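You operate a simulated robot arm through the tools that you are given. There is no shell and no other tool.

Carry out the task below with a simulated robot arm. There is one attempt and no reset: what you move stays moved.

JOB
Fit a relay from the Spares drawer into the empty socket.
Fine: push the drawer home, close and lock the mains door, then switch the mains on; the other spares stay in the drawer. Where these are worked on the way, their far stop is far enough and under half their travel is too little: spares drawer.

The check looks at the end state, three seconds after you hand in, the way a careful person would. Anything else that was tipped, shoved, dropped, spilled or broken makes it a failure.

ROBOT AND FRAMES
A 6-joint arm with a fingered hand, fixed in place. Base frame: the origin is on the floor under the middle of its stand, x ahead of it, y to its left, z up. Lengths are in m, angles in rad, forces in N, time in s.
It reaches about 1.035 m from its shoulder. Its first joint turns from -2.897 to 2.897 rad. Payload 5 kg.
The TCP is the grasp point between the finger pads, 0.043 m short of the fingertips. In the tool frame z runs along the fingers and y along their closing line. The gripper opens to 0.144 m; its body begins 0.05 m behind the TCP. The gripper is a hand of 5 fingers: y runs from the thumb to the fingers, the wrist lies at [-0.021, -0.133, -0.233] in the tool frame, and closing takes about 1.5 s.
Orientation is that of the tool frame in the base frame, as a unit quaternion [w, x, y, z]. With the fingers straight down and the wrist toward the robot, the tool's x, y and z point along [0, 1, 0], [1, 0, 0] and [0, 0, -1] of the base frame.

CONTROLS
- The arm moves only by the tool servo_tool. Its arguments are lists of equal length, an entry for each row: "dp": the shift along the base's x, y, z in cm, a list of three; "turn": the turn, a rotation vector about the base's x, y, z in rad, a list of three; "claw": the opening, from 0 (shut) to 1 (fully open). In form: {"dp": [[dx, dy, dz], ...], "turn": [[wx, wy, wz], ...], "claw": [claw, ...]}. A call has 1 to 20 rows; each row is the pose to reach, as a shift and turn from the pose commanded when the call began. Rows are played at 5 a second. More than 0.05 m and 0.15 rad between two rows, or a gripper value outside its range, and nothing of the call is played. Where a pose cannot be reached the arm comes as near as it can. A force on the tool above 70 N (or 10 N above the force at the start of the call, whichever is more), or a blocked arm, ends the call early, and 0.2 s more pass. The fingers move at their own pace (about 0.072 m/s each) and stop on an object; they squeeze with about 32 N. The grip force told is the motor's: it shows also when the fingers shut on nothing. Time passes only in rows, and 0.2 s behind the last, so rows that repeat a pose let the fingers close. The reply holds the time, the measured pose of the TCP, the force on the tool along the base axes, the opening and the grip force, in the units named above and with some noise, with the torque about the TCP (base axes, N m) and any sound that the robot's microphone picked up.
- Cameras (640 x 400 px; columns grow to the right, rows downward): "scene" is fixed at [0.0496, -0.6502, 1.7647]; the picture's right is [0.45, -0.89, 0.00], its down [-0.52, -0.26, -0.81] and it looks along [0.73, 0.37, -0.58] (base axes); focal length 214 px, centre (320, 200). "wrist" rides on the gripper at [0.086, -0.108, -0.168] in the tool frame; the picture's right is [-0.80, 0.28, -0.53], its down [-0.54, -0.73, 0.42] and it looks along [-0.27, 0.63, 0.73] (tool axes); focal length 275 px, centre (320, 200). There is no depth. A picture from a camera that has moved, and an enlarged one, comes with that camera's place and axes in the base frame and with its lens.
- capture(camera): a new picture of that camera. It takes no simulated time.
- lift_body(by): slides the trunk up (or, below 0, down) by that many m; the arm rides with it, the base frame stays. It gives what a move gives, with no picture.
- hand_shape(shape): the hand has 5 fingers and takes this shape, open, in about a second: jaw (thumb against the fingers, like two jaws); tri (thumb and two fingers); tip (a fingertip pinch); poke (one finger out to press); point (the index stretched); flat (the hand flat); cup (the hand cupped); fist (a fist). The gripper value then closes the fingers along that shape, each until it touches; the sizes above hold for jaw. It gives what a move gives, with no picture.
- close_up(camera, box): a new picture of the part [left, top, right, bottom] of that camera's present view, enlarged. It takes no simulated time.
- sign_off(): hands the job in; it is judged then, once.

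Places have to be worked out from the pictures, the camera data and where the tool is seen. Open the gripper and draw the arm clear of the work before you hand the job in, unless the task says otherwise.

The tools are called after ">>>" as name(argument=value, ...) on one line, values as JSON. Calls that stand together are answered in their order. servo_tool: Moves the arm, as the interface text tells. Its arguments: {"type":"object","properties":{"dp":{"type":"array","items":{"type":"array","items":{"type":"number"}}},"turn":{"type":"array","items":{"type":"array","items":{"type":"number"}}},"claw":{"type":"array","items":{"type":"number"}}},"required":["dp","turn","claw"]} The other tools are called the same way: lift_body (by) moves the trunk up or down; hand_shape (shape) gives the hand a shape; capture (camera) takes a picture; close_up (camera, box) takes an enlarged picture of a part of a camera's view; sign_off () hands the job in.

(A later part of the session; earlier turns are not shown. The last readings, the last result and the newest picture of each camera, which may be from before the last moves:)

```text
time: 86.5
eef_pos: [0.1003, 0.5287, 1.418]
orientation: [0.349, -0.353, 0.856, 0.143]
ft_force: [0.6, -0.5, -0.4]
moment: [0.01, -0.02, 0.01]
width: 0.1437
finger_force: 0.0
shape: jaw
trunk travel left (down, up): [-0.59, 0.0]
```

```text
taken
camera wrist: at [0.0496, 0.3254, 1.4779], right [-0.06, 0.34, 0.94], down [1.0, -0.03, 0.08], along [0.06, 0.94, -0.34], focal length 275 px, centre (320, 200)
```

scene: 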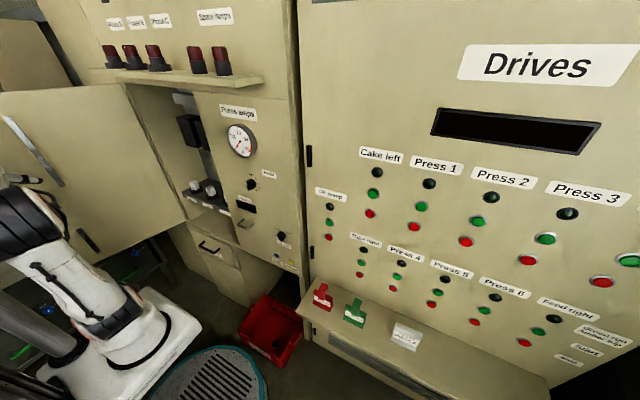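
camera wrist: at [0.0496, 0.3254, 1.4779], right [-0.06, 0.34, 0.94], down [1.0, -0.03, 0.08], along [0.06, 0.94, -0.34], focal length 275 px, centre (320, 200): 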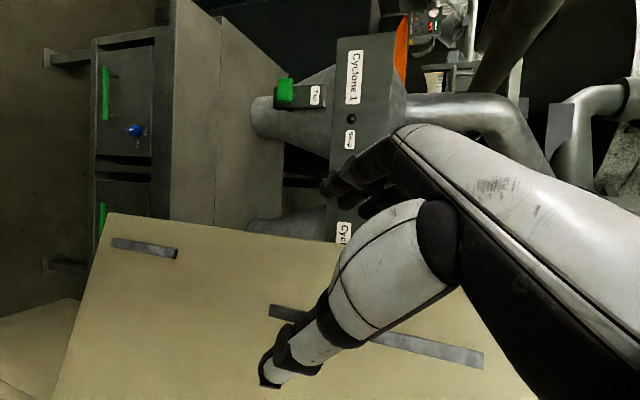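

The pose was reached exactly: the view shows the door edge passing between fingers (outside) and thumb (inside). I advance toward the edge, stopping short to check.

>>> servo_tool(dp=[[0.5, 4, 0], [1, 8, 0], [1.7, 11, 0], [2.5, 14, 0]], turn=[[0, 0, 0], [0, 0, 0], [0, 0, 0], [0, 0, 0]], claw=[1, 1, 1, 1])

>>> capture(camera="wrist")

>>> close_up(camera="scene", box=[0, 60, 200, 260])

```text
time: 87.5
eef_pos: [0.1268, 0.6686, 1.4176]
orientation: [0.35, -0.354, 0.856, 0.144]
ft_force: [-0.3, 0.7, -0.7]
moment: [-0.03, 0.0, -0.02]
width: 0.1438
finger_force: 0.0
shape: jaw
trunk travel left (down, up): [-0.59, 0.0]
```

```text
taken
camera wrist: at [0.0741, 0.4658, 1.4774], right [-0.06, 0.34, 0.94], down [1.0, -0.03, 0.08], along [0.06, 0.94, -0.34], focal length 275 px, centre (320, 200)
```

wrist: 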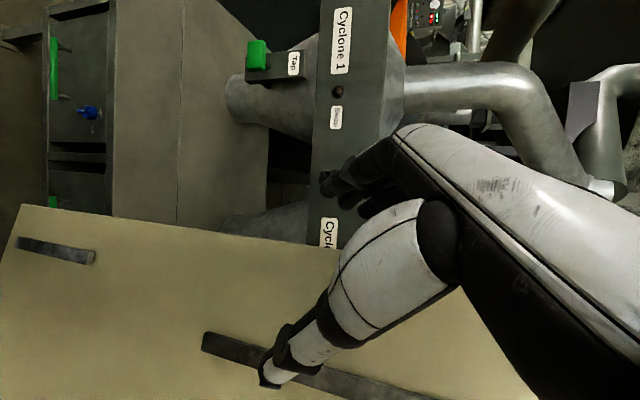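

```text
2.00 times, centred on (100, 160) of scene
camera zoom: at [0.0496, -0.6502, 1.7647], right [0.45, -0.89, 0.0], down [-0.52, -0.26, -0.81], along [0.73, 0.37, -0.58], focal length 429 px, centre (760, 280)
```

zoom: 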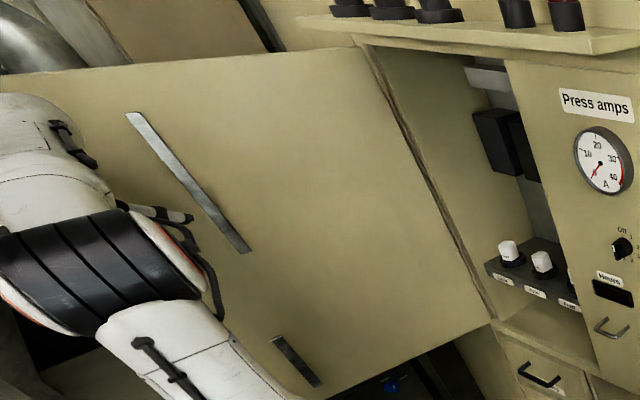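

Force-free so far. I continue the last few centimetres so the fingers pass beyond the outer corner.

>>> servo_tool(dp=[[0.2, 2, 0], [0.4, 4, 0], [0.6, 5.5, 0]], turn=[[0, 0, 0], [0, 0, 0], [0, 0, 0]], claw=[1, 1, 1])

>>> capture(camera="wrist")

>>> close_up(camera="wrist", box=[200, 120, 440, 400])

```text
time: 88.3
eef_pos: [0.1312, 0.723, 1.4175]
orientation: [0.35, -0.353, 0.856, 0.143]
ft_force: [-1.1, 1.2, 0.1]
moment: [-0.04, 0.03, 0.02]
width: 0.1435
finger_force: 0.0
shape: jaw
trunk travel left (down, up): [-0.59, 0.0]
```

```text
taken
camera wrist: at [0.0801, 0.5203, 1.4782], right [-0.06, 0.34, 0.94], down [1.0, -0.03, 0.08], along [0.06, 0.94, -0.34], focal length 275 px, centre (320, 200)
```

wrist: 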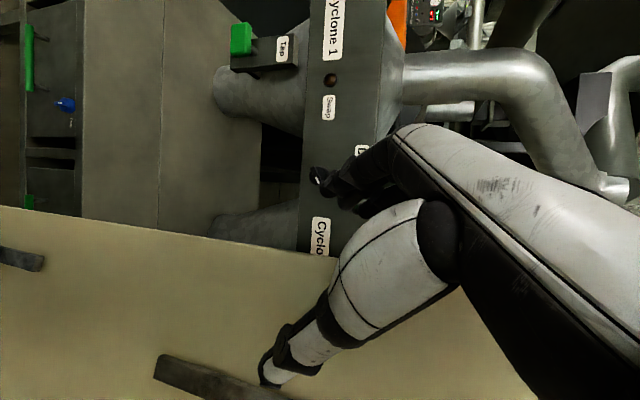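

```text
1.43 times, centred on (320, 260) of wrist
camera zoom: at [0.0801, 0.5203, 1.4782], right [-0.06, 0.34, 0.94], down [1.0, -0.03, 0.08], along [0.06, 0.94, -0.34], focal length 393 px, centre (320, 114)
```

zoom: 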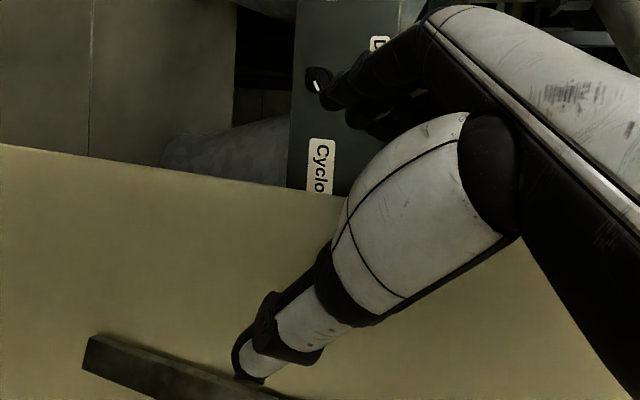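

The fingers are past the edge on the outside, thumb inside. To get the fingers behind the door with thumb clearance, I yaw the hand 0.4 rad clockwise and then shift +x so the fingertips reach ~3 cm behind the outer face.

>>> servo_tool(dp=[[-0.5, -0.4, 0], [-1.1, -0.8, 0], [-1.6, -1.3, 0], [-0.5, -1.4, 0], [1.2, -1.6, 0], [2.7, -1.8, 0], [3.9, -1.8, 0]], turn=[[0, 0, -0.13], [0, 0, -0.27], [0, 0, -0.4], [0, 0, -0.4], [0, 0, -0.4], [0, 0, -0.4], [0, 0, -0.4]], claw=[1, 1, 1, 1, 1, 1, 1])

>>> capture(camera="wrist")

>>> capture(camera="scene")

```text
time: 89.9
eef_pos: [0.1518, 0.7064, 1.4179]
orientation: [0.372, -0.183, 0.907, 0.073]
ft_force: [-62.8, -6.8, -1.1]
moment: [0.48, -5.65, 2.7]
width: 0.1438
finger_force: 0.1
shape: jaw
trunk travel left (down, up): [-0.59, 0.0]
```

```text
taken
camera wrist: at [0.028, 0.5374, 1.4785], right [0.06, 0.34, 0.94], down [0.91, -0.41, 0.08], along [0.41, 0.85, -0.33], focal length 275 px, centre (320, 200)
```

wrist: 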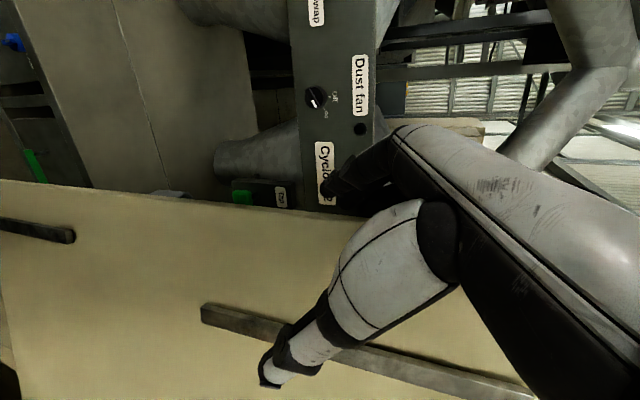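

```text
taken
```

scene: 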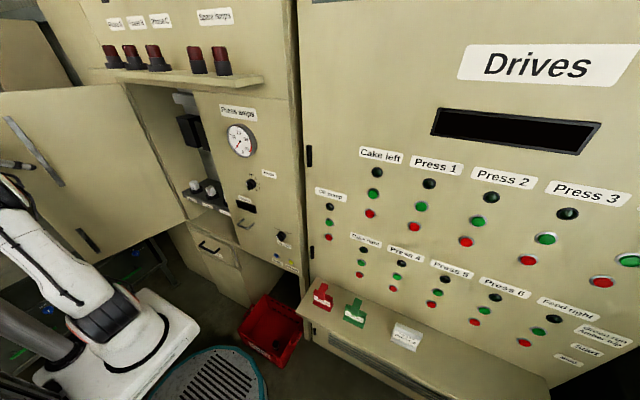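

The pinky-side knuckle met the door's edge (−63 N), so the outer fingers are already a few centimetres behind the outer face. I ease back 2.5 cm in x and begin pulling the edge along its arc around the hinge, checking that the door follows.

>>> servo_tool(dp=[[-1.5, -0.5, 0], [-2.5, -1.5, 0], [-2.5, -2.3, 0], [-2.63, -4.68, 0], [-2.63, -7.06, 0], [-2.52, -9.44, 0], [-2.29, -11.81, 0]], turn=[[0, 0, 0], [0, 0, 0], [0, 0, 0], [0, 0, 0.05], [0, 0, 0.1], [0, 0, 0.15], [0, 0, 0.2]], claw=[1, 1, 1, 1, 1, 1, 1])

>>> capture(camera="wrist")

>>> capture(camera="scene")

```text
time: 91.5
eef_pos: [0.1432, 0.588, 1.4179]
orientation: [0.364, -0.268, 0.886, 0.108]
ft_force: [-29.2, 0.2, 1.7]
moment: [0.09, -2.38, 1.3]
width: 0.1439
finger_force: 0.0
shape: jaw
trunk travel left (down, up): [-0.59, 0.0]
```

```text
taken
camera wrist: at [0.0519, 0.3985, 1.4781], right [0.0, 0.35, 0.94], down [0.97, -0.23, 0.08], along [0.24, 0.91, -0.34], focal length 275 px, centre (320, 200)
```

wrist: 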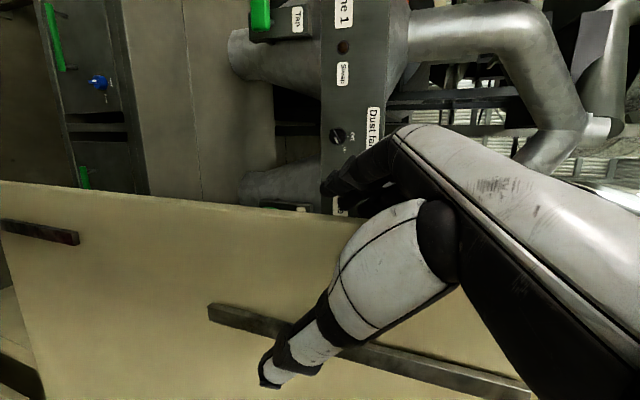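

```text
taken
```

scene: 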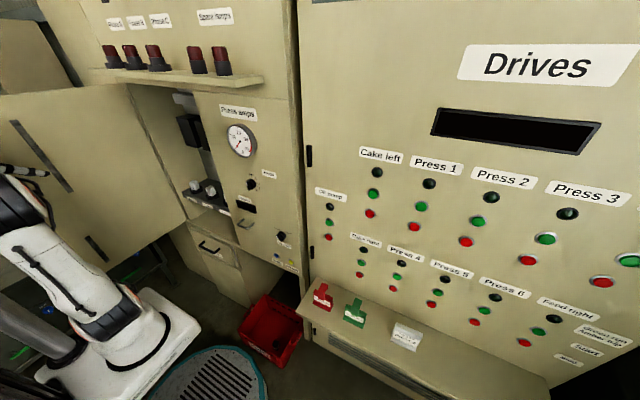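

The door follows the hook. I continue along the arc with a slight outward offset to ease the −29 N edge contact.

>>> servo_tool(dp=[[-0.25, -2.36, 0], [0.2, -4.69, 0], [0.8, -7.0, 0], [1.5, -9.28, 0], [2.3, -11.52, 0], [3.2, -13.8, 0]], turn=[[0, 0, 0.05], [0, 0, 0.1], [0, 0, 0.15], [0, 0, 0.2], [0, 0, 0.25], [0, 0, 0.3]], claw=[1, 1, 1, 1, 1, 1])

>>> capture(camera="wrist")

>>> capture(camera="scene")

```text
time: 92.9
eef_pos: [0.1762, 0.4477, 1.4193]
orientation: [0.342, -0.396, 0.837, 0.161]
ft_force: [-25.1, -9.3, -6.8]
moment: [0.44, -2.32, 1.2]
width: 0.1437
finger_force: 0.1
shape: jaw
trunk travel left (down, up): [-0.59, 0.0]
```

```text
taken
camera wrist: at [0.1453, 0.2402, 1.4794], right [-0.1, 0.33, 0.94], down [0.99, 0.07, 0.08], along [-0.04, 0.94, -0.34], focal length 275 px, centre (320, 200)
```

wrist: 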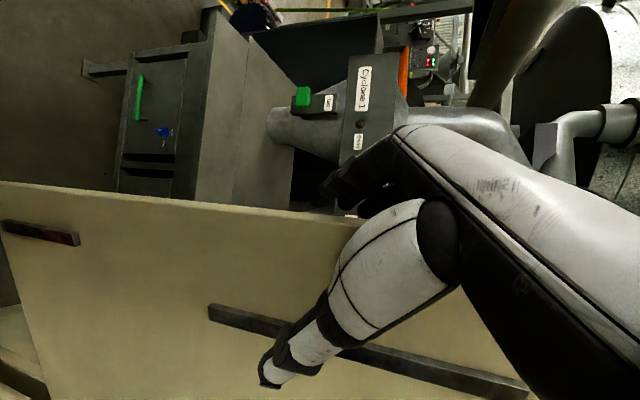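

```text
taken
```

scene: 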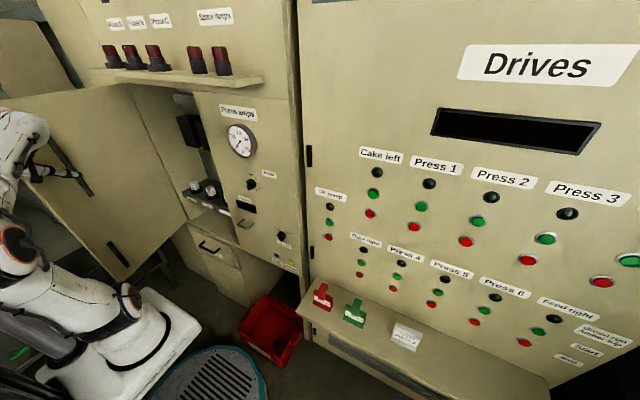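

Still following well (door about 18° past the cabinet-normal). I continue the arc.

>>> servo_tool(dp=[[0.95, -2.2, 0], [2.0, -4.35, 0], [3.2, -6.45, 0], [4.5, -8.45, 0], [5.9, -10.4, 0], [7.4, -12.25, 0], [9.0, -14.05, 0], [10.7, -15.7, 0]], turn=[[0, 0, 0.05], [0, 0, 0.1], [0, 0, 0.15], [0, 0, 0.2], [0, 0, 0.25], [0, 0, 0.3], [0, 0, 0.35], [0, 0, 0.4]], claw=[1, 1, 1, 1, 1, 1, 1, 1])

>>> capture(camera="wrist")

>>> capture(camera="scene")

```text
time: 94.7
eef_pos: [0.2287, 0.3629, 1.4361]
orientation: [0.304, -0.546, 0.751, 0.214]
ft_force: [-32.4, -19.7, -32.1]
moment: [1.29, -4.04, 1.15]
width: 0.1438
finger_force: 0.0
shape: jaw
out of reach, approached as far as the arm can: row 6, 7, 8
trunk travel left (down, up): [-0.59, 0.0]
```

```text
taken
camera wrist: at [0.2757, 0.1595, 1.4992], right [-0.22, 0.29, 0.93], down [0.9, 0.43, 0.08], along [-0.38, 0.86, -0.35], focal length 275 px, centre (320, 200)
```

wrist: 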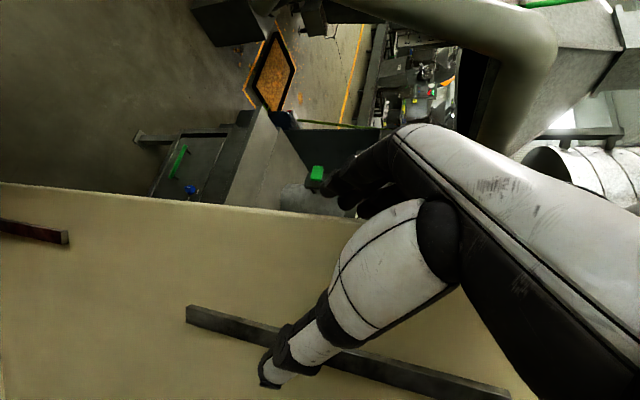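

```text
taken
```

scene: 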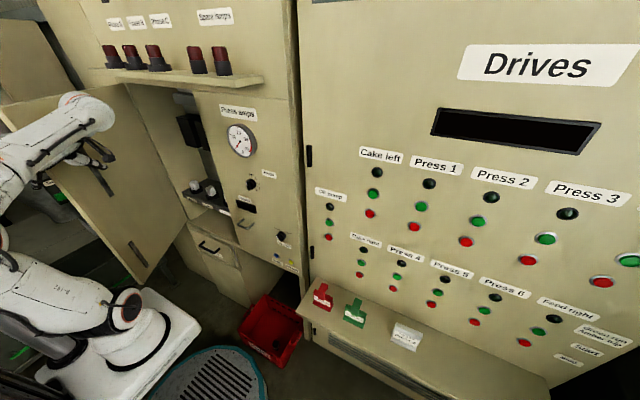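

The door is now at roughly 32°, and the arm hit its reach limit in this posture. I try carrying on with the arc while easing the hand's yaw back.

>>> servo_tool(dp=[[0.8, -1.6, -0.5], [1.7, -3.2, -1.0], [2.8, -4.8, -1.5], [4.0, -6.3, -1.8]], turn=[[0, 0, -0.05], [0, 0, -0.1], [0, 0, -0.15], [0, 0, -0.2]], claw=[1, 1, 1, 1])

>>> capture(camera="wrist")

>>> capture(camera="scene")

```text
time: 95.7
eef_pos: [0.2572, 0.3115, 1.4278]
orientation: [0.327, -0.476, 0.792, 0.196]
ft_force: [-37.5, -27.6, 28.6]
moment: [3.31, -2.31, 2.13]
width: 0.1438
finger_force: 0.1
shape: jaw
out of reach, approached as far as the arm can: row 1, 2, 3, 4
trunk travel left (down, up): [-0.59, 0.0]
```

```text
taken
camera wrist: at [0.2673, 0.103, 1.4857], right [-0.16, 0.3, 0.94], down [0.96, 0.26, 0.08], along [-0.22, 0.92, -0.33], focal length 275 px, centre (320, 200)
```

wrist: 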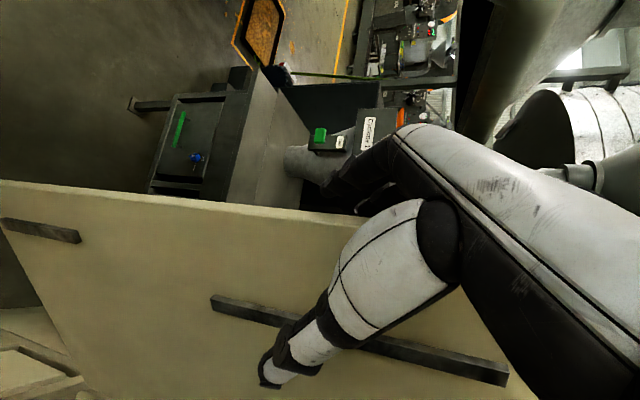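

```text
taken
```

scene: 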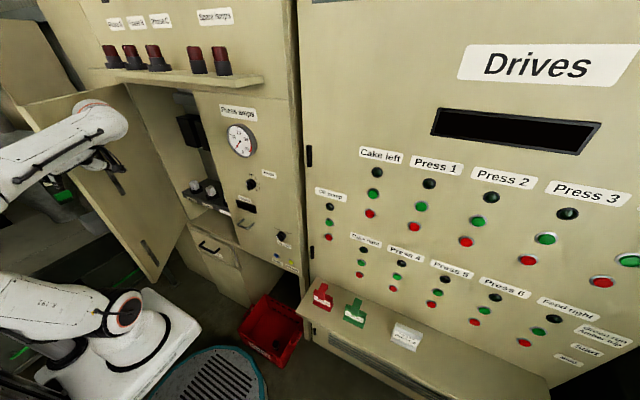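

It keeps moving (door ≈40°). I continue with the yaw fixed and a slight outward offset to lighten the contact.

>>> servo_tool(dp=[[0.5, -1.6, -0.3], [1.6, -3.1, -0.6], [2.9, -4.5, -0.9], [4.3, -5.8, -0.9], [5.8, -7.0, -0.9]], turn=[[0, 0, 0], [0, 0, 0], [0, 0, 0], [0, 0, 0], [0, 0, 0]], claw=[1, 1, 1, 1, 1])

>>> capture(camera="wrist")

>>> capture(camera="scene")

```text
time: 96.9
eef_pos: [0.2562, 0.3126, 1.4261]
orientation: [0.326, -0.476, 0.793, 0.195]
ft_force: [-32.3, -24.8, 20.1]
moment: [2.82, -2.26, 1.8]
width: 0.144
finger_force: 0.1
shape: jaw
out of reach, approached as far as the arm can: row 1, 2, 3, 4, 5
trunk travel left (down, up): [-0.59, 0.0]
```

```text
taken
camera wrist: at [0.2669, 0.1029, 1.4852], right [-0.16, 0.3, 0.94], down [0.96, 0.26, 0.08], along [-0.22, 0.92, -0.33], focal length 275 px, centre (320, 200)
```

wrist: 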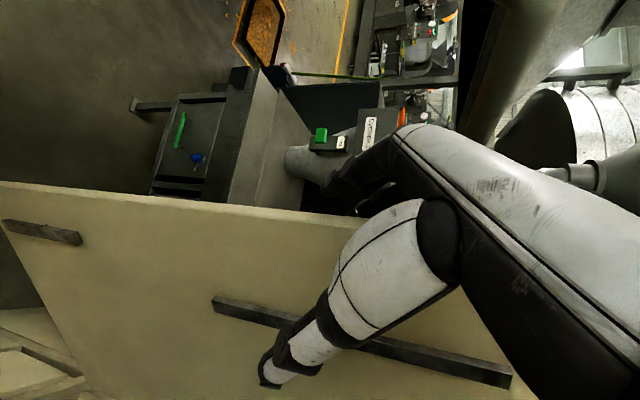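

```text
taken
```

scene: 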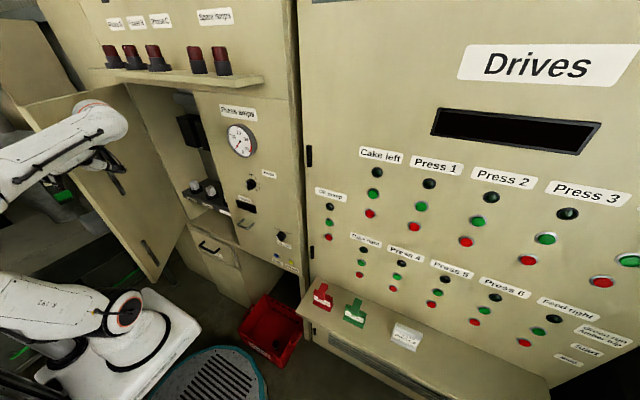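

The arm is at its limit with the door at ≈39°. I now unhook: moving the hand toward −x takes fingers and thumb past the free edge at (0.242, 0.34).

>>> servo_tool(dp=[[-1, 0.6, 0], [-3, 0.4, 0], [-5, 0, 0], [-7, -0.3, 0], [-9, -0.3, 0], [-11, -0.3, 0]], turn=[[0, 0, 0], [0, 0, 0], [0, 0, 0], [0, 0, 0], [0, 0, 0], [0, 0, 0]], claw=[1, 1, 1, 1, 1, 1])

>>> capture(camera="wrist")

>>> capture(camera="scene")

```text
time: 98.3
eef_pos: [0.1548, 0.3164, 1.4261]
orientation: [0.326, -0.477, 0.793, 0.195]
ft_force: [0.9, 0.4, -0.5]
moment: [-0.01, -0.02, 0.01]
width: 0.1435
finger_force: 0.1
shape: jaw
trunk travel left (down, up): [-0.59, 0.0]
```

```text
taken
camera wrist: at [0.165, 0.1077, 1.4865], right [-0.16, 0.31, 0.94], down [0.96, 0.26, 0.08], along [-0.22, 0.92, -0.34], focal length 275 px, centre (320, 200)
```

wrist: 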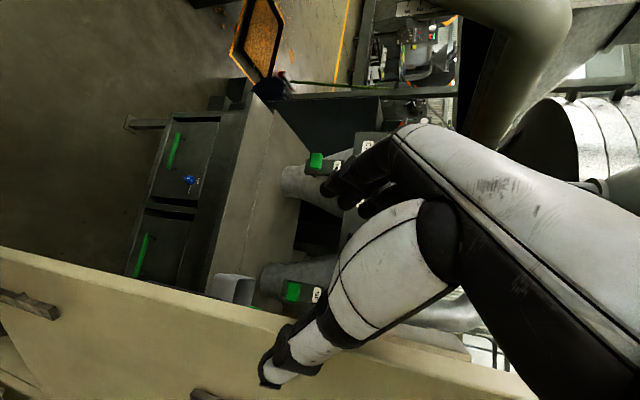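

```text
taken
```

scene: 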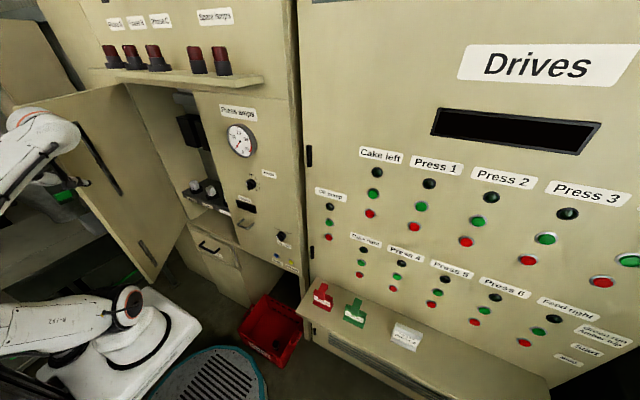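

The hand is free of the door. I clear the edge further to −x, then move to the outer side and turn the hand straight down there.

>>> servo_tool(dp=[[-2, 0, 0], [-4, 0, 0], [-6, 0, 0], [-6.5, 3, 0], [-6.5, 6, 0], [-6.5, 9, 0]], turn=[[0, 0, 0], [0, 0, 0], [0, 0, 0], [0, 0, 0], [0, 0, 0], [0, 0, 0]], claw=[1, 0.8, 0.6, 0.4, 0.2, 0])

>>> servo_tool(dp=[[0, 0.3, 0], [0, 0.6, 0], [0, 0.9, 0], [0, 1.2, 0], [0, 1.5, 0], [0.2, 1.8, 0], [0.4, 2.1, 0], [0.6, 2.4, 0], [0.8, 2.7, 0], [1, 3, 0], [1.3, 3.3, 0], [1.6, 3.6, 0], [1.9, 4, 0], [2.2, 4.4, 0], [2.5, 4.8, 0], [2.8, 5.2, 0], [3.1, 5.6, 0], [3.4, 6, 0], [3.7, 6.4, 0]], turn=[[0.013, 0.054, -0.13], [0.027, 0.107, -0.261], [0.04, 0.161, -0.391], [0.054, 0.214, -0.522], [0.067, 0.268, -0.652], [0.081, 0.321, -0.783], [0.094, 0.375, -0.913], [0.108, 0.428, -1.043], [0.121, 0.482, -1.174], [0.135, 0.535, -1.304], [0.148, 0.589, -1.435], [0.161, 0.642, -1.565], [0.175, 0.696, -1.695], [0.188, 0.749, -1.826], [0.202, 0.803, -1.956], [0.215, 0.856, -2.087], [0.229, 0.91, -2.217], [0.242, 0.963, -2.348], [0.256, 1.017, -2.478]], claw=[0, 0, 0, 0, 0, 0, 0, 0, 0, 0, 0, 0, 0, 0, 0, 0, 0, 0, 0])

>>> capture(camera="wrist")

>>> capture(camera="scene")

```text
time: 99.7
eef_pos: [0.0887, 0.4083, 1.4255]
orientation: [0.324, -0.477, 0.794, 0.194]
ft_force: [0.7, 0.2, 0.6]
moment: [0.01, -0.02, -0.07]
width: 0.0
finger_force: 1.0
shape: jaw
trunk travel left (down, up): [-0.59, 0.0]
```

```text
time: 103.7
eef_pos: [0.1252, 0.4729, 1.4257]
orientation: [-0.003, 0.707, 0.707, 0.001]
ft_force: [-0.4, 0.3, -0.4]
moment: [-0.03, 0.05, 0.03]
width: 0.0
finger_force: 31.5
shape: jaw
trunk travel left (down, up): [-0.59, 0.0]
```

```text
taken
camera wrist: at [0.0168, 0.5575, 1.5943], right [0.28, -0.8, 0.53], down [-0.73, -0.54, -0.43], along [0.63, -0.26, -0.73], focal length 275 px, centre (320, 200)
```

wrist: 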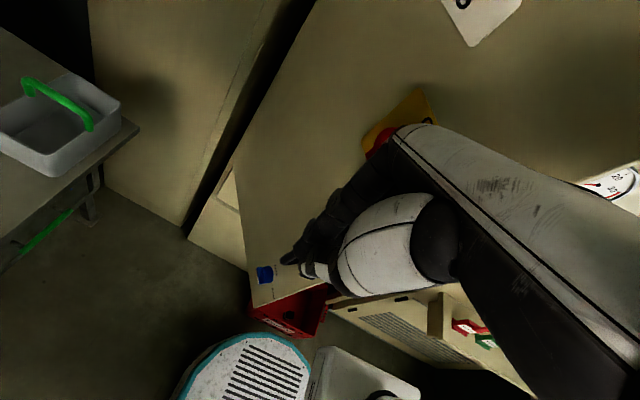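

```text
taken
```

scene: 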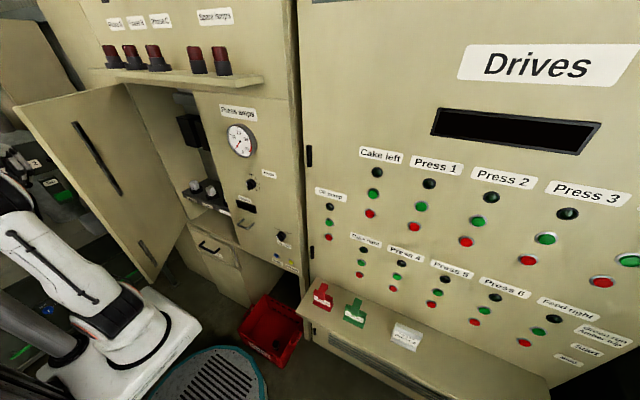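

Now I'm on the outer side and can see the door's outer face: a red knob on a yellow plate (the mains switch) and a blue knob near the free edge (the lock). I zoom in.

>>> close_up(camera="wrist", box=[230, 0, 560, 310])

>>> close_up(camera="wrist", box=[230, 230, 350, 320])

>>> close_up(camera="wrist", box=[340, 60, 480, 180])

```text
1.29 times, centred on (395, 155) of wrist
camera zoom: at [0.0168, 0.5575, 1.5943], right [0.28, -0.8, 0.53], down [-0.73, -0.54, -0.43], along [0.63, -0.26, -0.73], focal length 355 px, centre (223, 258)
```

zoom: 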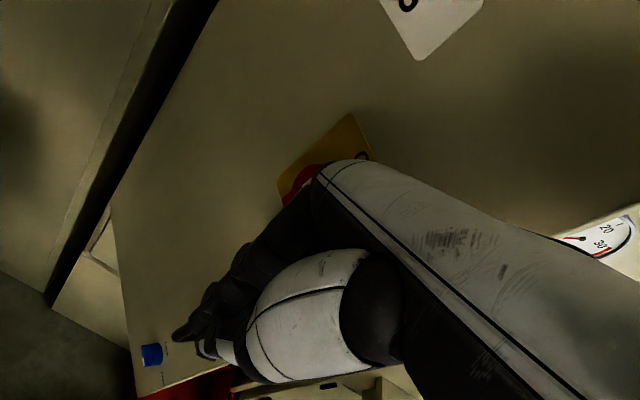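

```text
4.44 times, centred on (290, 275) of wrist
camera zoom: at [0.0168, 0.5575, 1.5943], right [0.28, -0.8, 0.53], down [-0.73, -0.54, -0.43], along [0.63, -0.26, -0.73], focal length 1224 px, centre (453, -133)
```

zoom: 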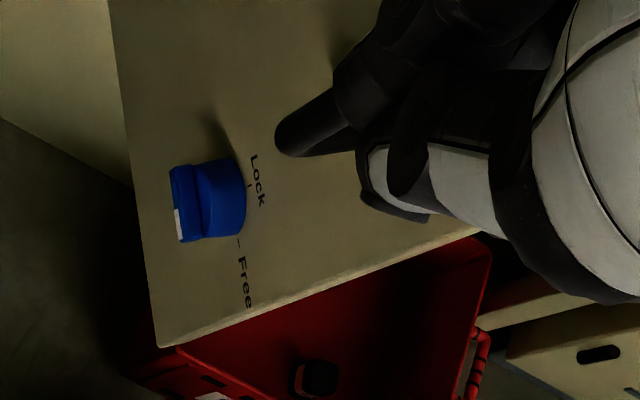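

```text
3.33 times, centred on (410, 120) of wrist
camera zoom: at [0.0168, 0.5575, 1.5943], right [0.28, -0.8, 0.53], down [-0.73, -0.54, -0.43], along [0.63, -0.26, -0.73], focal length 918 px, centre (20, 467)
```

zoom: 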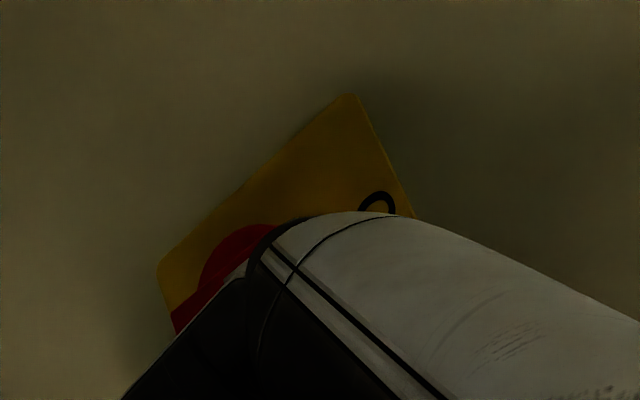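

The face shows a blue knob marked Lock/Free (lower, near the free edge) and the red mains knob at z≈1.42. I lower the closed hand to z≈1.17, between the two, and approach the plain part of the door.

>>> servo_tool(dp=[[0, 0, -4.5], [0, 0, -9], [0, 0.5, -13.5], [0.5, 1, -18], [1.5, 2, -22], [3, 3, -25.5], [6, 3.8, -25.5], [9, 4.2, -25.5]], turn=[[0, 0, 0], [0, 0, 0], [0, 0, 0], [0, 0, 0], [0, 0, 0], [0, 0, 0], [0, 0, 0], [0, 0, 0]], claw=[0, 0, 0, 0, 0, 0, 0, 0])

>>> capture(camera="wrist")

>>> capture(camera="scene")

```text
time: 105.5
eef_pos: [0.2177, 0.5134, 1.171]
orientation: [-0.001, 0.707, 0.707, 0.001]
ft_force: [0.6, -0.5, -0.2]
moment: [0.02, 0.03, 0.0]
width: 0.0
finger_force: 32.1
shape: jaw
trunk travel left (down, up): [-0.59, 0.0]
```

```text
taken
camera wrist: at [0.1086, 0.5984, 1.3396], right [0.28, -0.8, 0.53], down [-0.73, -0.54, -0.42], along [0.63, -0.26, -0.73], focal length 275 px, centre (320, 200)
```

wrist: 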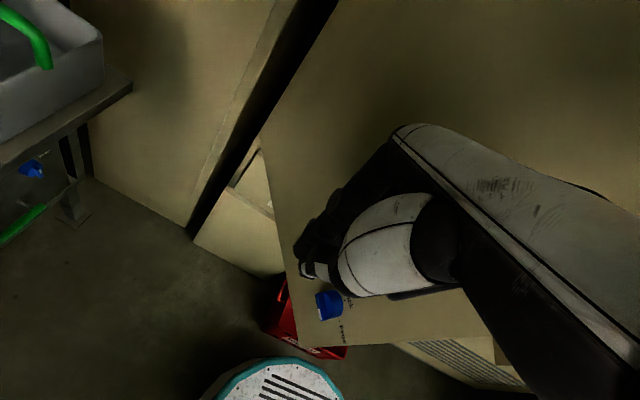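

```text
taken
```

scene: 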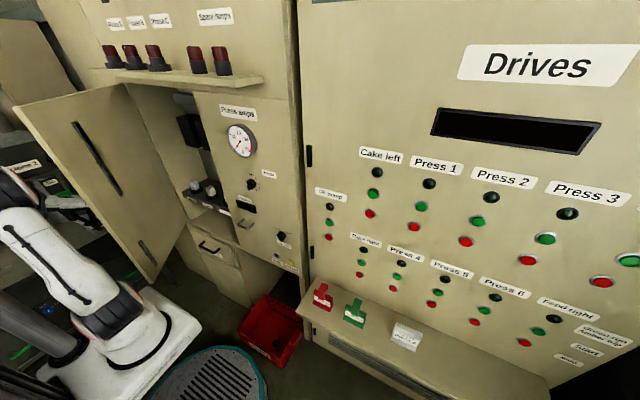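

Clear of everything. I push the door's outer face, following its swing.

>>> servo_tool(dp=[[3.2, -0.3, 0], [6.2, -1.3, 0], [8.7, -2.8, 0], [10.7, -5.1, 0], [12.7, -7.6, 0], [14.7, -10.1, 0]], turn=[[0, 0, 0], [0, 0, 0], [0, 0, 0], [0, 0, 0], [0, 0, 0], [0, 0, 0]], claw=[0, 0, 0, 0, 0, 0])

>>> capture(camera="wrist")

>>> capture(camera="scene")

```text
time: 106.9
eef_pos: [0.3661, 0.4105, 1.1699]
orientation: [-0.002, 0.707, 0.707, 0.001]
ft_force: [-0.1, -0.6, -0.1]
moment: [0.03, 0.04, -0.04]
width: 0.0
finger_force: 32.0
shape: jaw
trunk travel left (down, up): [-0.59, 0.0]
```

```text
taken
camera wrist: at [0.2557, 0.4957, 1.3385], right [0.28, -0.8, 0.53], down [-0.73, -0.54, -0.43], along [0.63, -0.26, -0.73], focal length 275 px, centre (320, 200)
```

wrist: 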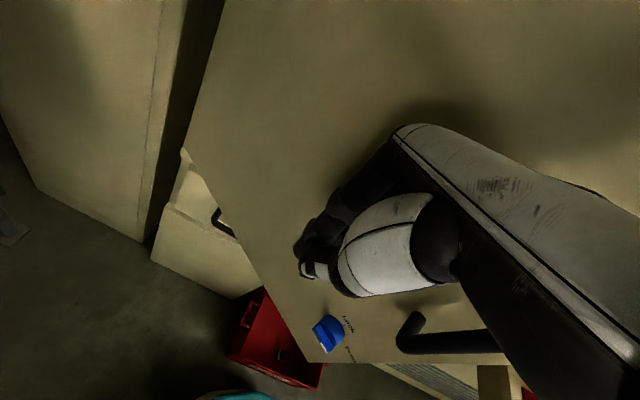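

```text
taken
```

scene: 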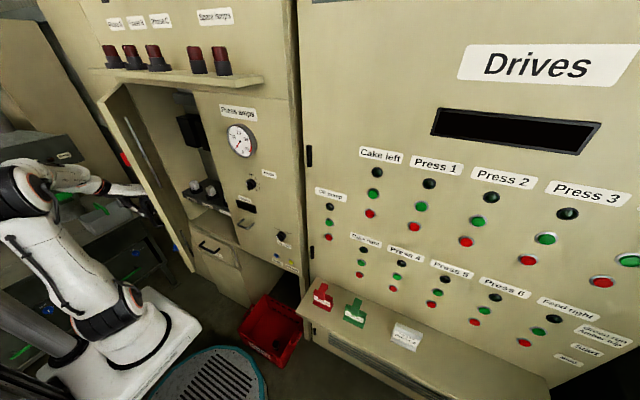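

The door swings freely ahead of the hand (≈60° now). I keep pushing toward closed.

>>> servo_tool(dp=[[1.9, -2.0, 0], [4.4, -4.0, 0], [7.4, -6.0, 0], [10.0, -7.3, 0], [12.0, -8.2, 0]], turn=[[0, 0, 0], [0, 0, 0], [0, 0, 0], [0, 0, 0], [0, 0, 0]], claw=[0, 0, 0, 0, 0])

>>> capture(camera="wrist")

>>> capture(camera="scene")

```text
time: 108.1
eef_pos: [0.484, 0.3297, 1.1702]
orientation: [-0.002, 0.707, 0.707, 0.001]
ft_force: [0.4, -0.5, 0.7]
moment: [-0.01, -0.01, -0.01]
width: 0.0
finger_force: 31.5
shape: jaw
trunk travel left (down, up): [-0.59, 0.0]
```

```text
taken
camera wrist: at [0.3742, 0.4149, 1.3385], right [0.28, -0.8, 0.53], down [-0.73, -0.54, -0.42], along [0.63, -0.26, -0.73], focal length 275 px, centre (320, 200)
```

wrist: 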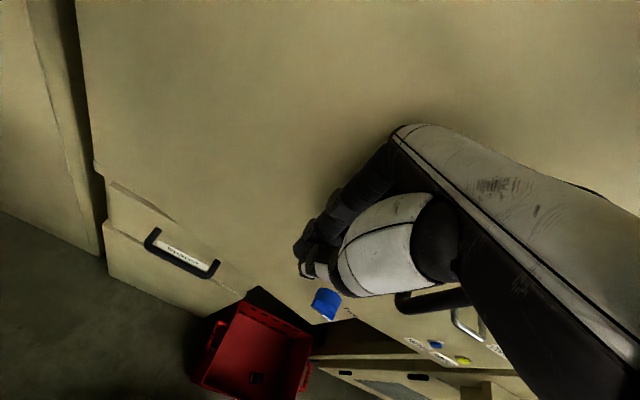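

```text
taken
```

scene: 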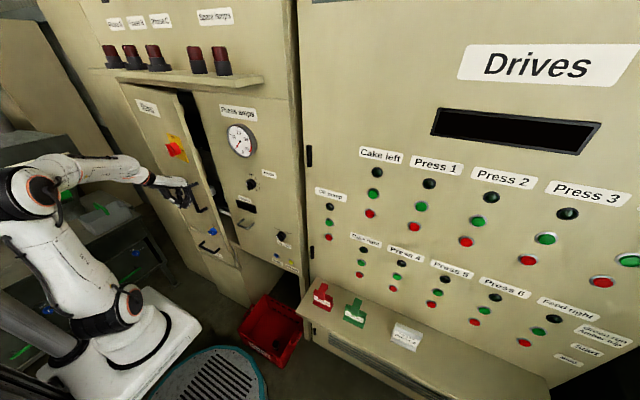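

The door is almost closed and its face now shows "Mains", the red knob, the black handle and the blue lock. I push the rest of the way until it stops.

>>> servo_tool(dp=[[1.5, -0.5, 0], [3, -0.8, 0], [4, -0.8, 0], [5, -0.8, 0], [6, -0.8, 0], [7, -0.8, 0]], turn=[[0, 0, 0], [0, 0, 0], [0, 0, 0], [0, 0, 0], [0, 0, 0], [0, 0, 0]], claw=[0, 0, 0, 0, 0, 0])

>>> capture(camera="scene")

>>> close_up(camera="scene", box=[100, 60, 260, 280])

```text
time: 109.5
eef_pos: [0.5432, 0.3234, 1.1724]
orientation: [-0.002, 0.707, 0.707, 0.0]
ft_force: [-71.2, -5.7, -4.8]
moment: [0.64, -5.78, -1.42]
width: 0.0
finger_force: 31.8
shape: jaw
trunk travel left (down, up): [-0.59, 0.0]
```

```text
taken
```

scene: 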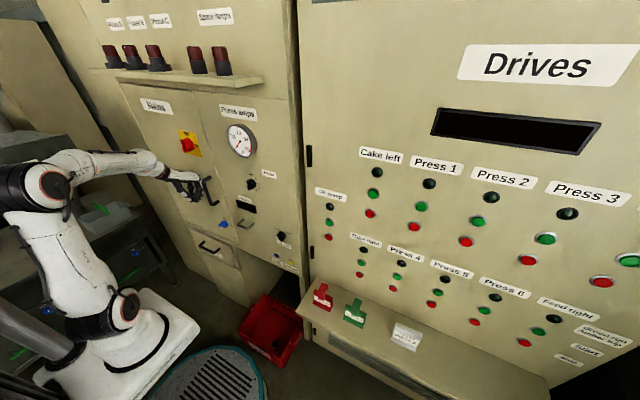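

```text
1.82 times, centred on (180, 170) of scene
camera zoom: at [0.0496, -0.6502, 1.7647], right [0.45, -0.89, 0.0], down [-0.52, -0.26, -0.81], along [0.73, 0.37, -0.58], focal length 390 px, centre (574, 254)
```

zoom: 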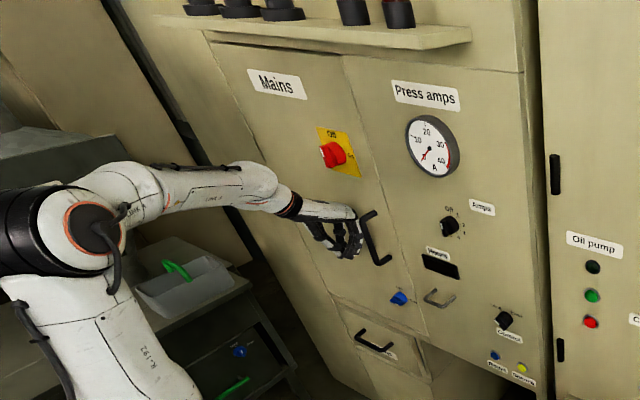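

The door is shut against its stop (−71 N). I release the pressure by backing off and check that the door stays closed, then look closely at the lock and mains switch.

>>> servo_tool(dp=[[-3, 0, 0], [-6, 0, 0], [-10, 0, 1], [-14, 0, 3], [-18, 0, 5], [-21, 0, 8]], turn=[[0, 0, 0], [0, 0, 0], [0, 0, 0], [0, 0, 0], [0, 0, 0], [0, 0, 0]], claw=[0, 0, 0, 0, 0, 0])

>>> close_up(camera="scene", box=[100, 60, 260, 280])

>>> close_up(camera="scene", box=[165, 115, 215, 165])

>>> close_up(camera="scene", box=[200, 205, 250, 245])

>>> capture(camera="wrist")

```text
time: 110.9
eef_pos: [0.3422, 0.3253, 1.2524]
orientation: [-0.001, 0.707, 0.707, 0.002]
ft_force: [-0.5, 1.0, 0.2]
moment: [0.04, -0.03, -0.01]
width: 0.0
finger_force: 32.2
shape: jaw
trunk travel left (down, up): [-0.59, 0.0]
```

```text
1.82 times, centred on (180, 170) of scene
camera zoom: at [0.0496, -0.6502, 1.7647], right [0.45, -0.89, 0.0], down [-0.52, -0.26, -0.81], along [0.73, 0.37, -0.58], focal length 390 px, centre (574, 254)
```

zoom: 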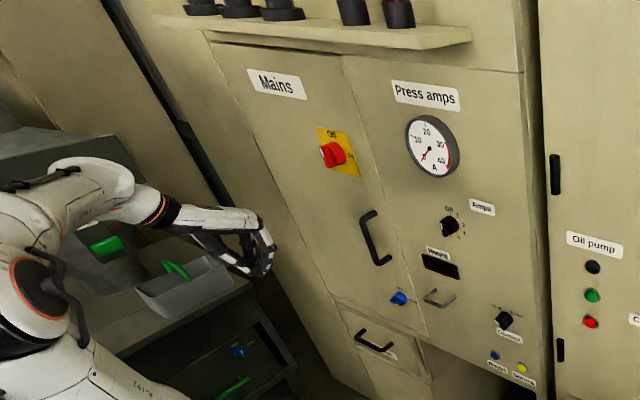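

```text
8.00 times, centred on (190, 140) of scene
camera zoom: at [0.0496, -0.6502, 1.7647], right [0.45, -0.89, 0.0], down [-0.52, -0.26, -0.81], along [0.73, 0.37, -0.58], focal length 1716 px, centre (1360, 680)
```

zoom: 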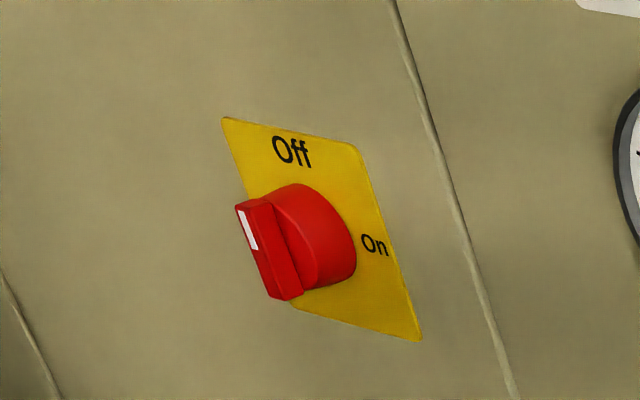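

```text
10.00 times, centred on (225, 225) of scene
camera zoom: at [0.0496, -0.6502, 1.7647], right [0.45, -0.89, 0.0], down [-0.52, -0.26, -0.81], along [0.73, 0.37, -0.58], focal length 2145 px, centre (1270, -50)
```

zoom: 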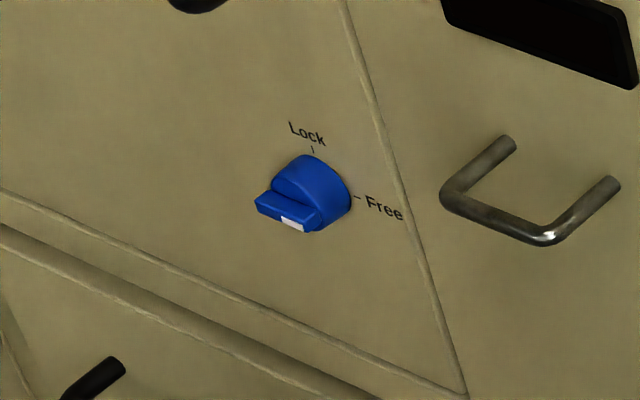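

```text
taken
camera wrist: at [0.2328, 0.4099, 1.42], right [0.28, -0.8, 0.53], down [-0.73, -0.54, -0.42], along [0.63, -0.27, -0.73], focal length 275 px, centre (320, 200)
```

wrist: 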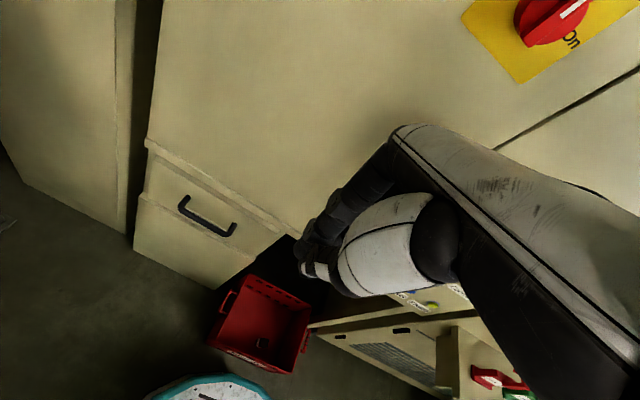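

The door stays shut and flush. The blue lock's white mark points right at "Free" (needs a quarter turn to "Lock" at top), and the red mains mark points up at "Off" ("On" is at the right). Lock is near (0.58, 0.205, 0.985). I lower the trunk so the fingers can point horizontally at the knob.

>>> lift_body(by=-0.3)

>>> capture(camera="scene")

```text
time: 113.9
eef_pos: [0.3425, 0.3246, 0.9528]
orientation: [-0.002, 0.707, 0.707, 0.001]
ft_force: [0.4, -0.5, 0.7]
moment: [-0.02, 0.0, 0.02]
width: 0.0003
finger_force: 32.6
shape: jaw
trunk travel left (down, up): [-0.29, 0.3]
```

```text
taken
```

scene: 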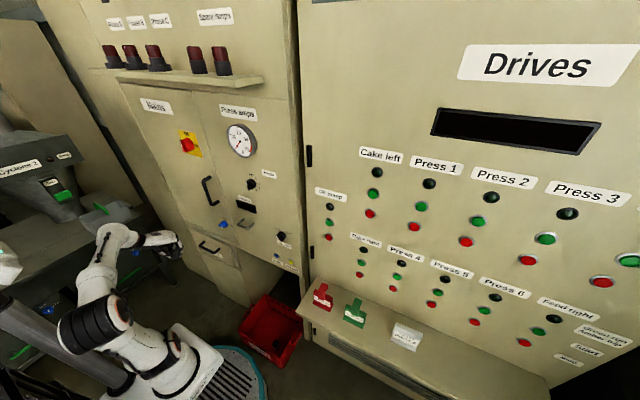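

Now I turn the fingers forward (closing line vertical) in front of the lock.

>>> servo_tool(dp=[[0.3, -1, 0.4], [0.6, -2, 0.8], [1, -3, 1.2], [1.4, -4, 1.6], [1.8, -5, 2], [2.1, -6, 2.5], [2.4, -7, 3], [2.7, -8, 3.5], [3, -9, 4], [3.4, -10, 4.4], [3.8, -10.5, 4.7], [4, -11, 4.7]], turn=[[0, -0.131, 0], [0, -0.262, 0], [0, -0.393, 0], [0, -0.524, 0], [0, -0.654, 0], [0, -0.785, 0], [0, -0.916, 0], [0, -1.047, 0], [0, -1.178, 0], [0, -1.309, 0], [0, -1.44, 0], [0, -1.571, 0]], claw=[0.2, 0.4, 0.5, 0.5, 0.5, 0.5, 0.5, 0.5, 0.5, 0.5, 0.5, 0.5])

>>> capture(camera="wrist")

>>> capture(camera="scene")

```text
time: 116.5
eef_pos: [0.3926, 0.2948, 1.0534]
orientation: [0.458, 0.542, 0.536, 0.457]
ft_force: [-0.8, 0.3, -0.3]
moment: [-0.03, 0.01, 0.01]
width: 0.072
finger_force: 0.1
shape: jaw
out of reach, approached as far as the arm can: row 7, 8, 9, 10, 11, 12
trunk travel left (down, up): [-0.29, 0.3]
```

```text
taken
camera wrist: at [0.2098, 0.3827, 0.9744], right [-0.49, -0.79, 0.36], down [0.3, -0.54, -0.79], along [0.82, -0.28, 0.5], focal length 275 px, centre (320, 200)
```

wrist: 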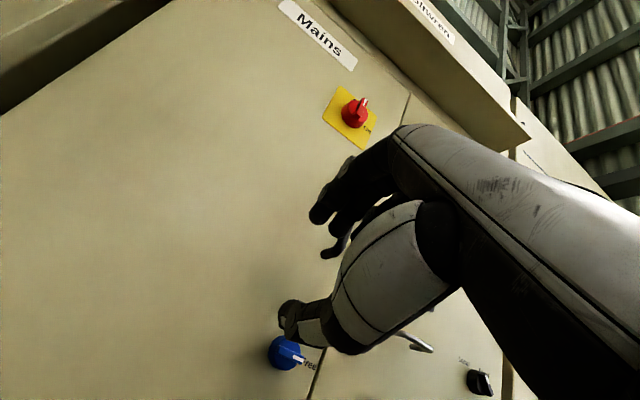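

```text
taken
```

scene: 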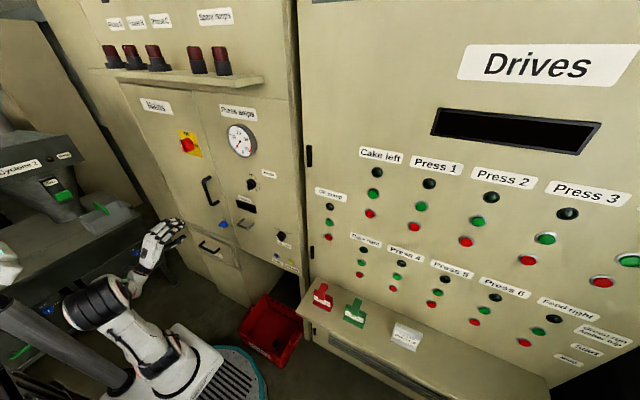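

The fingers point at the door now, and the lock knob measures at about (0.585, 0.211, 0.98). I move in front of it, stopping a few centimetres short.

>>> servo_tool(dp=[[2.5, -2, -1.7], [5, -4, -3.4], [7.5, -6, -5.1], [10, -8, -6.6], [10.5, -8.4, -6.8]], turn=[[0, 0, 0], [0, 0, 0], [0, 0, 0], [0, 0, 0], [0, 0, 0]], claw=[0.5, 0.5, 0.5, 0.5, 0.5])

>>> capture(camera="wrist")

>>> close_up(camera="scene", box=[150, 170, 270, 270])

```text
time: 117.7
eef_pos: [0.4827, 0.2499, 1.0262]
orientation: [0.443, 0.569, 0.54, 0.433]
ft_force: [0.1, -0.5, 0.8]
moment: [0.01, -0.03, 0.01]
width: 0.0718
finger_force: 0.1
shape: jaw
out of reach, approached as far as the arm can: row 1, 2, 3, 4, 5
trunk travel left (down, up): [-0.29, 0.3]
```

```text
taken
camera wrist: at [0.2973, 0.3441, 0.9605], right [-0.48, -0.78, 0.39], down [0.22, -0.54, -0.81], along [0.85, -0.31, 0.44], focal length 275 px, centre (320, 200)
```

wrist: 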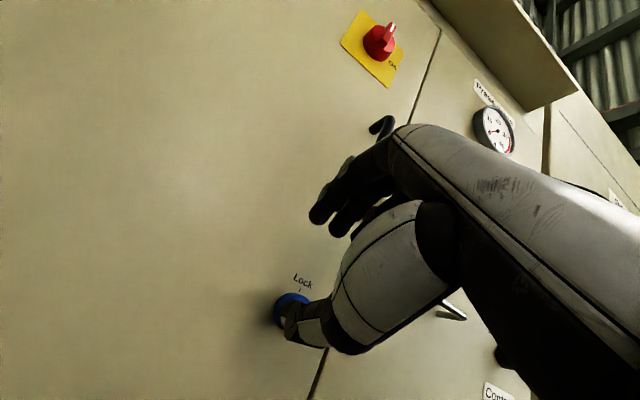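

```text
4.00 times, centred on (210, 220) of scene
camera zoom: at [0.0496, -0.6502, 1.7647], right [0.45, -0.89, 0.0], down [-0.52, -0.26, -0.81], along [0.73, 0.37, -0.58], focal length 858 px, centre (760, 120)
```

zoom: 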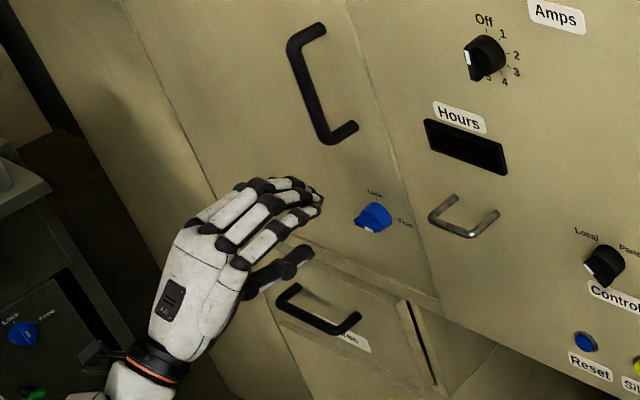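

The pose is approached but ~4 cm high and left of the knob. I command the remaining correction.

>>> servo_tool(dp=[[0.5, -1.2, -1.2], [0.8, -2.5, -2.5], [1, -3.8, -3.8], [1, -4.2, -4.2]], turn=[[0, 0, 0], [0, 0, 0], [0, 0, 0], [0, 0, 0]], claw=[0.5, 0.5, 0.5, 0.5])

>>> capture(camera="wrist")

>>> close_up(camera="scene", box=[150, 170, 270, 270])

```text
time: 118.7
eef_pos: [0.4964, 0.2415, 1.0061]
orientation: [0.436, 0.579, 0.542, 0.425]
ft_force: [0.0, 0.3, -0.7]
moment: [-0.01, 0.03, 0.03]
width: 0.0718
finger_force: 0.1
shape: jaw
out of reach, approached as far as the arm can: row 1, 2, 3, 4
trunk travel left (down, up): [-0.29, 0.3]
```

```text
taken
camera wrist: at [0.3099, 0.3387, 0.9461], right [-0.48, -0.78, 0.4], down [0.19, -0.54, -0.82], along [0.85, -0.32, 0.41], focal length 275 px, centre (320, 200)
```

wrist: 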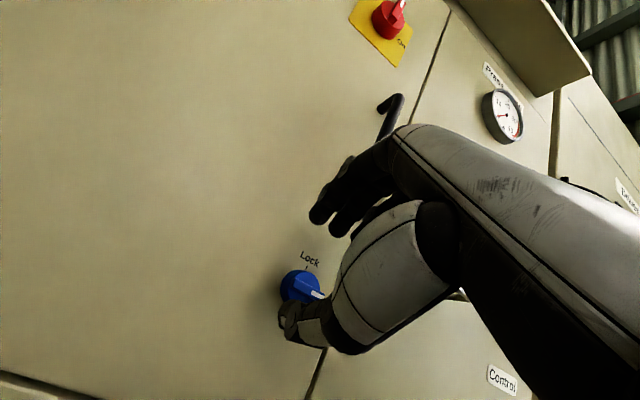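

```text
4.00 times, centred on (210, 220) of scene
camera zoom: at [0.0496, -0.6502, 1.7647], right [0.45, -0.89, 0.0], down [-0.52, -0.26, -0.81], along [0.73, 0.37, -0.58], focal length 858 px, centre (760, 120)
```

zoom: 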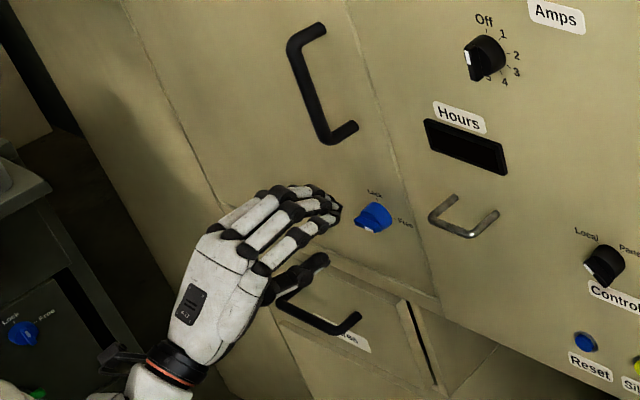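

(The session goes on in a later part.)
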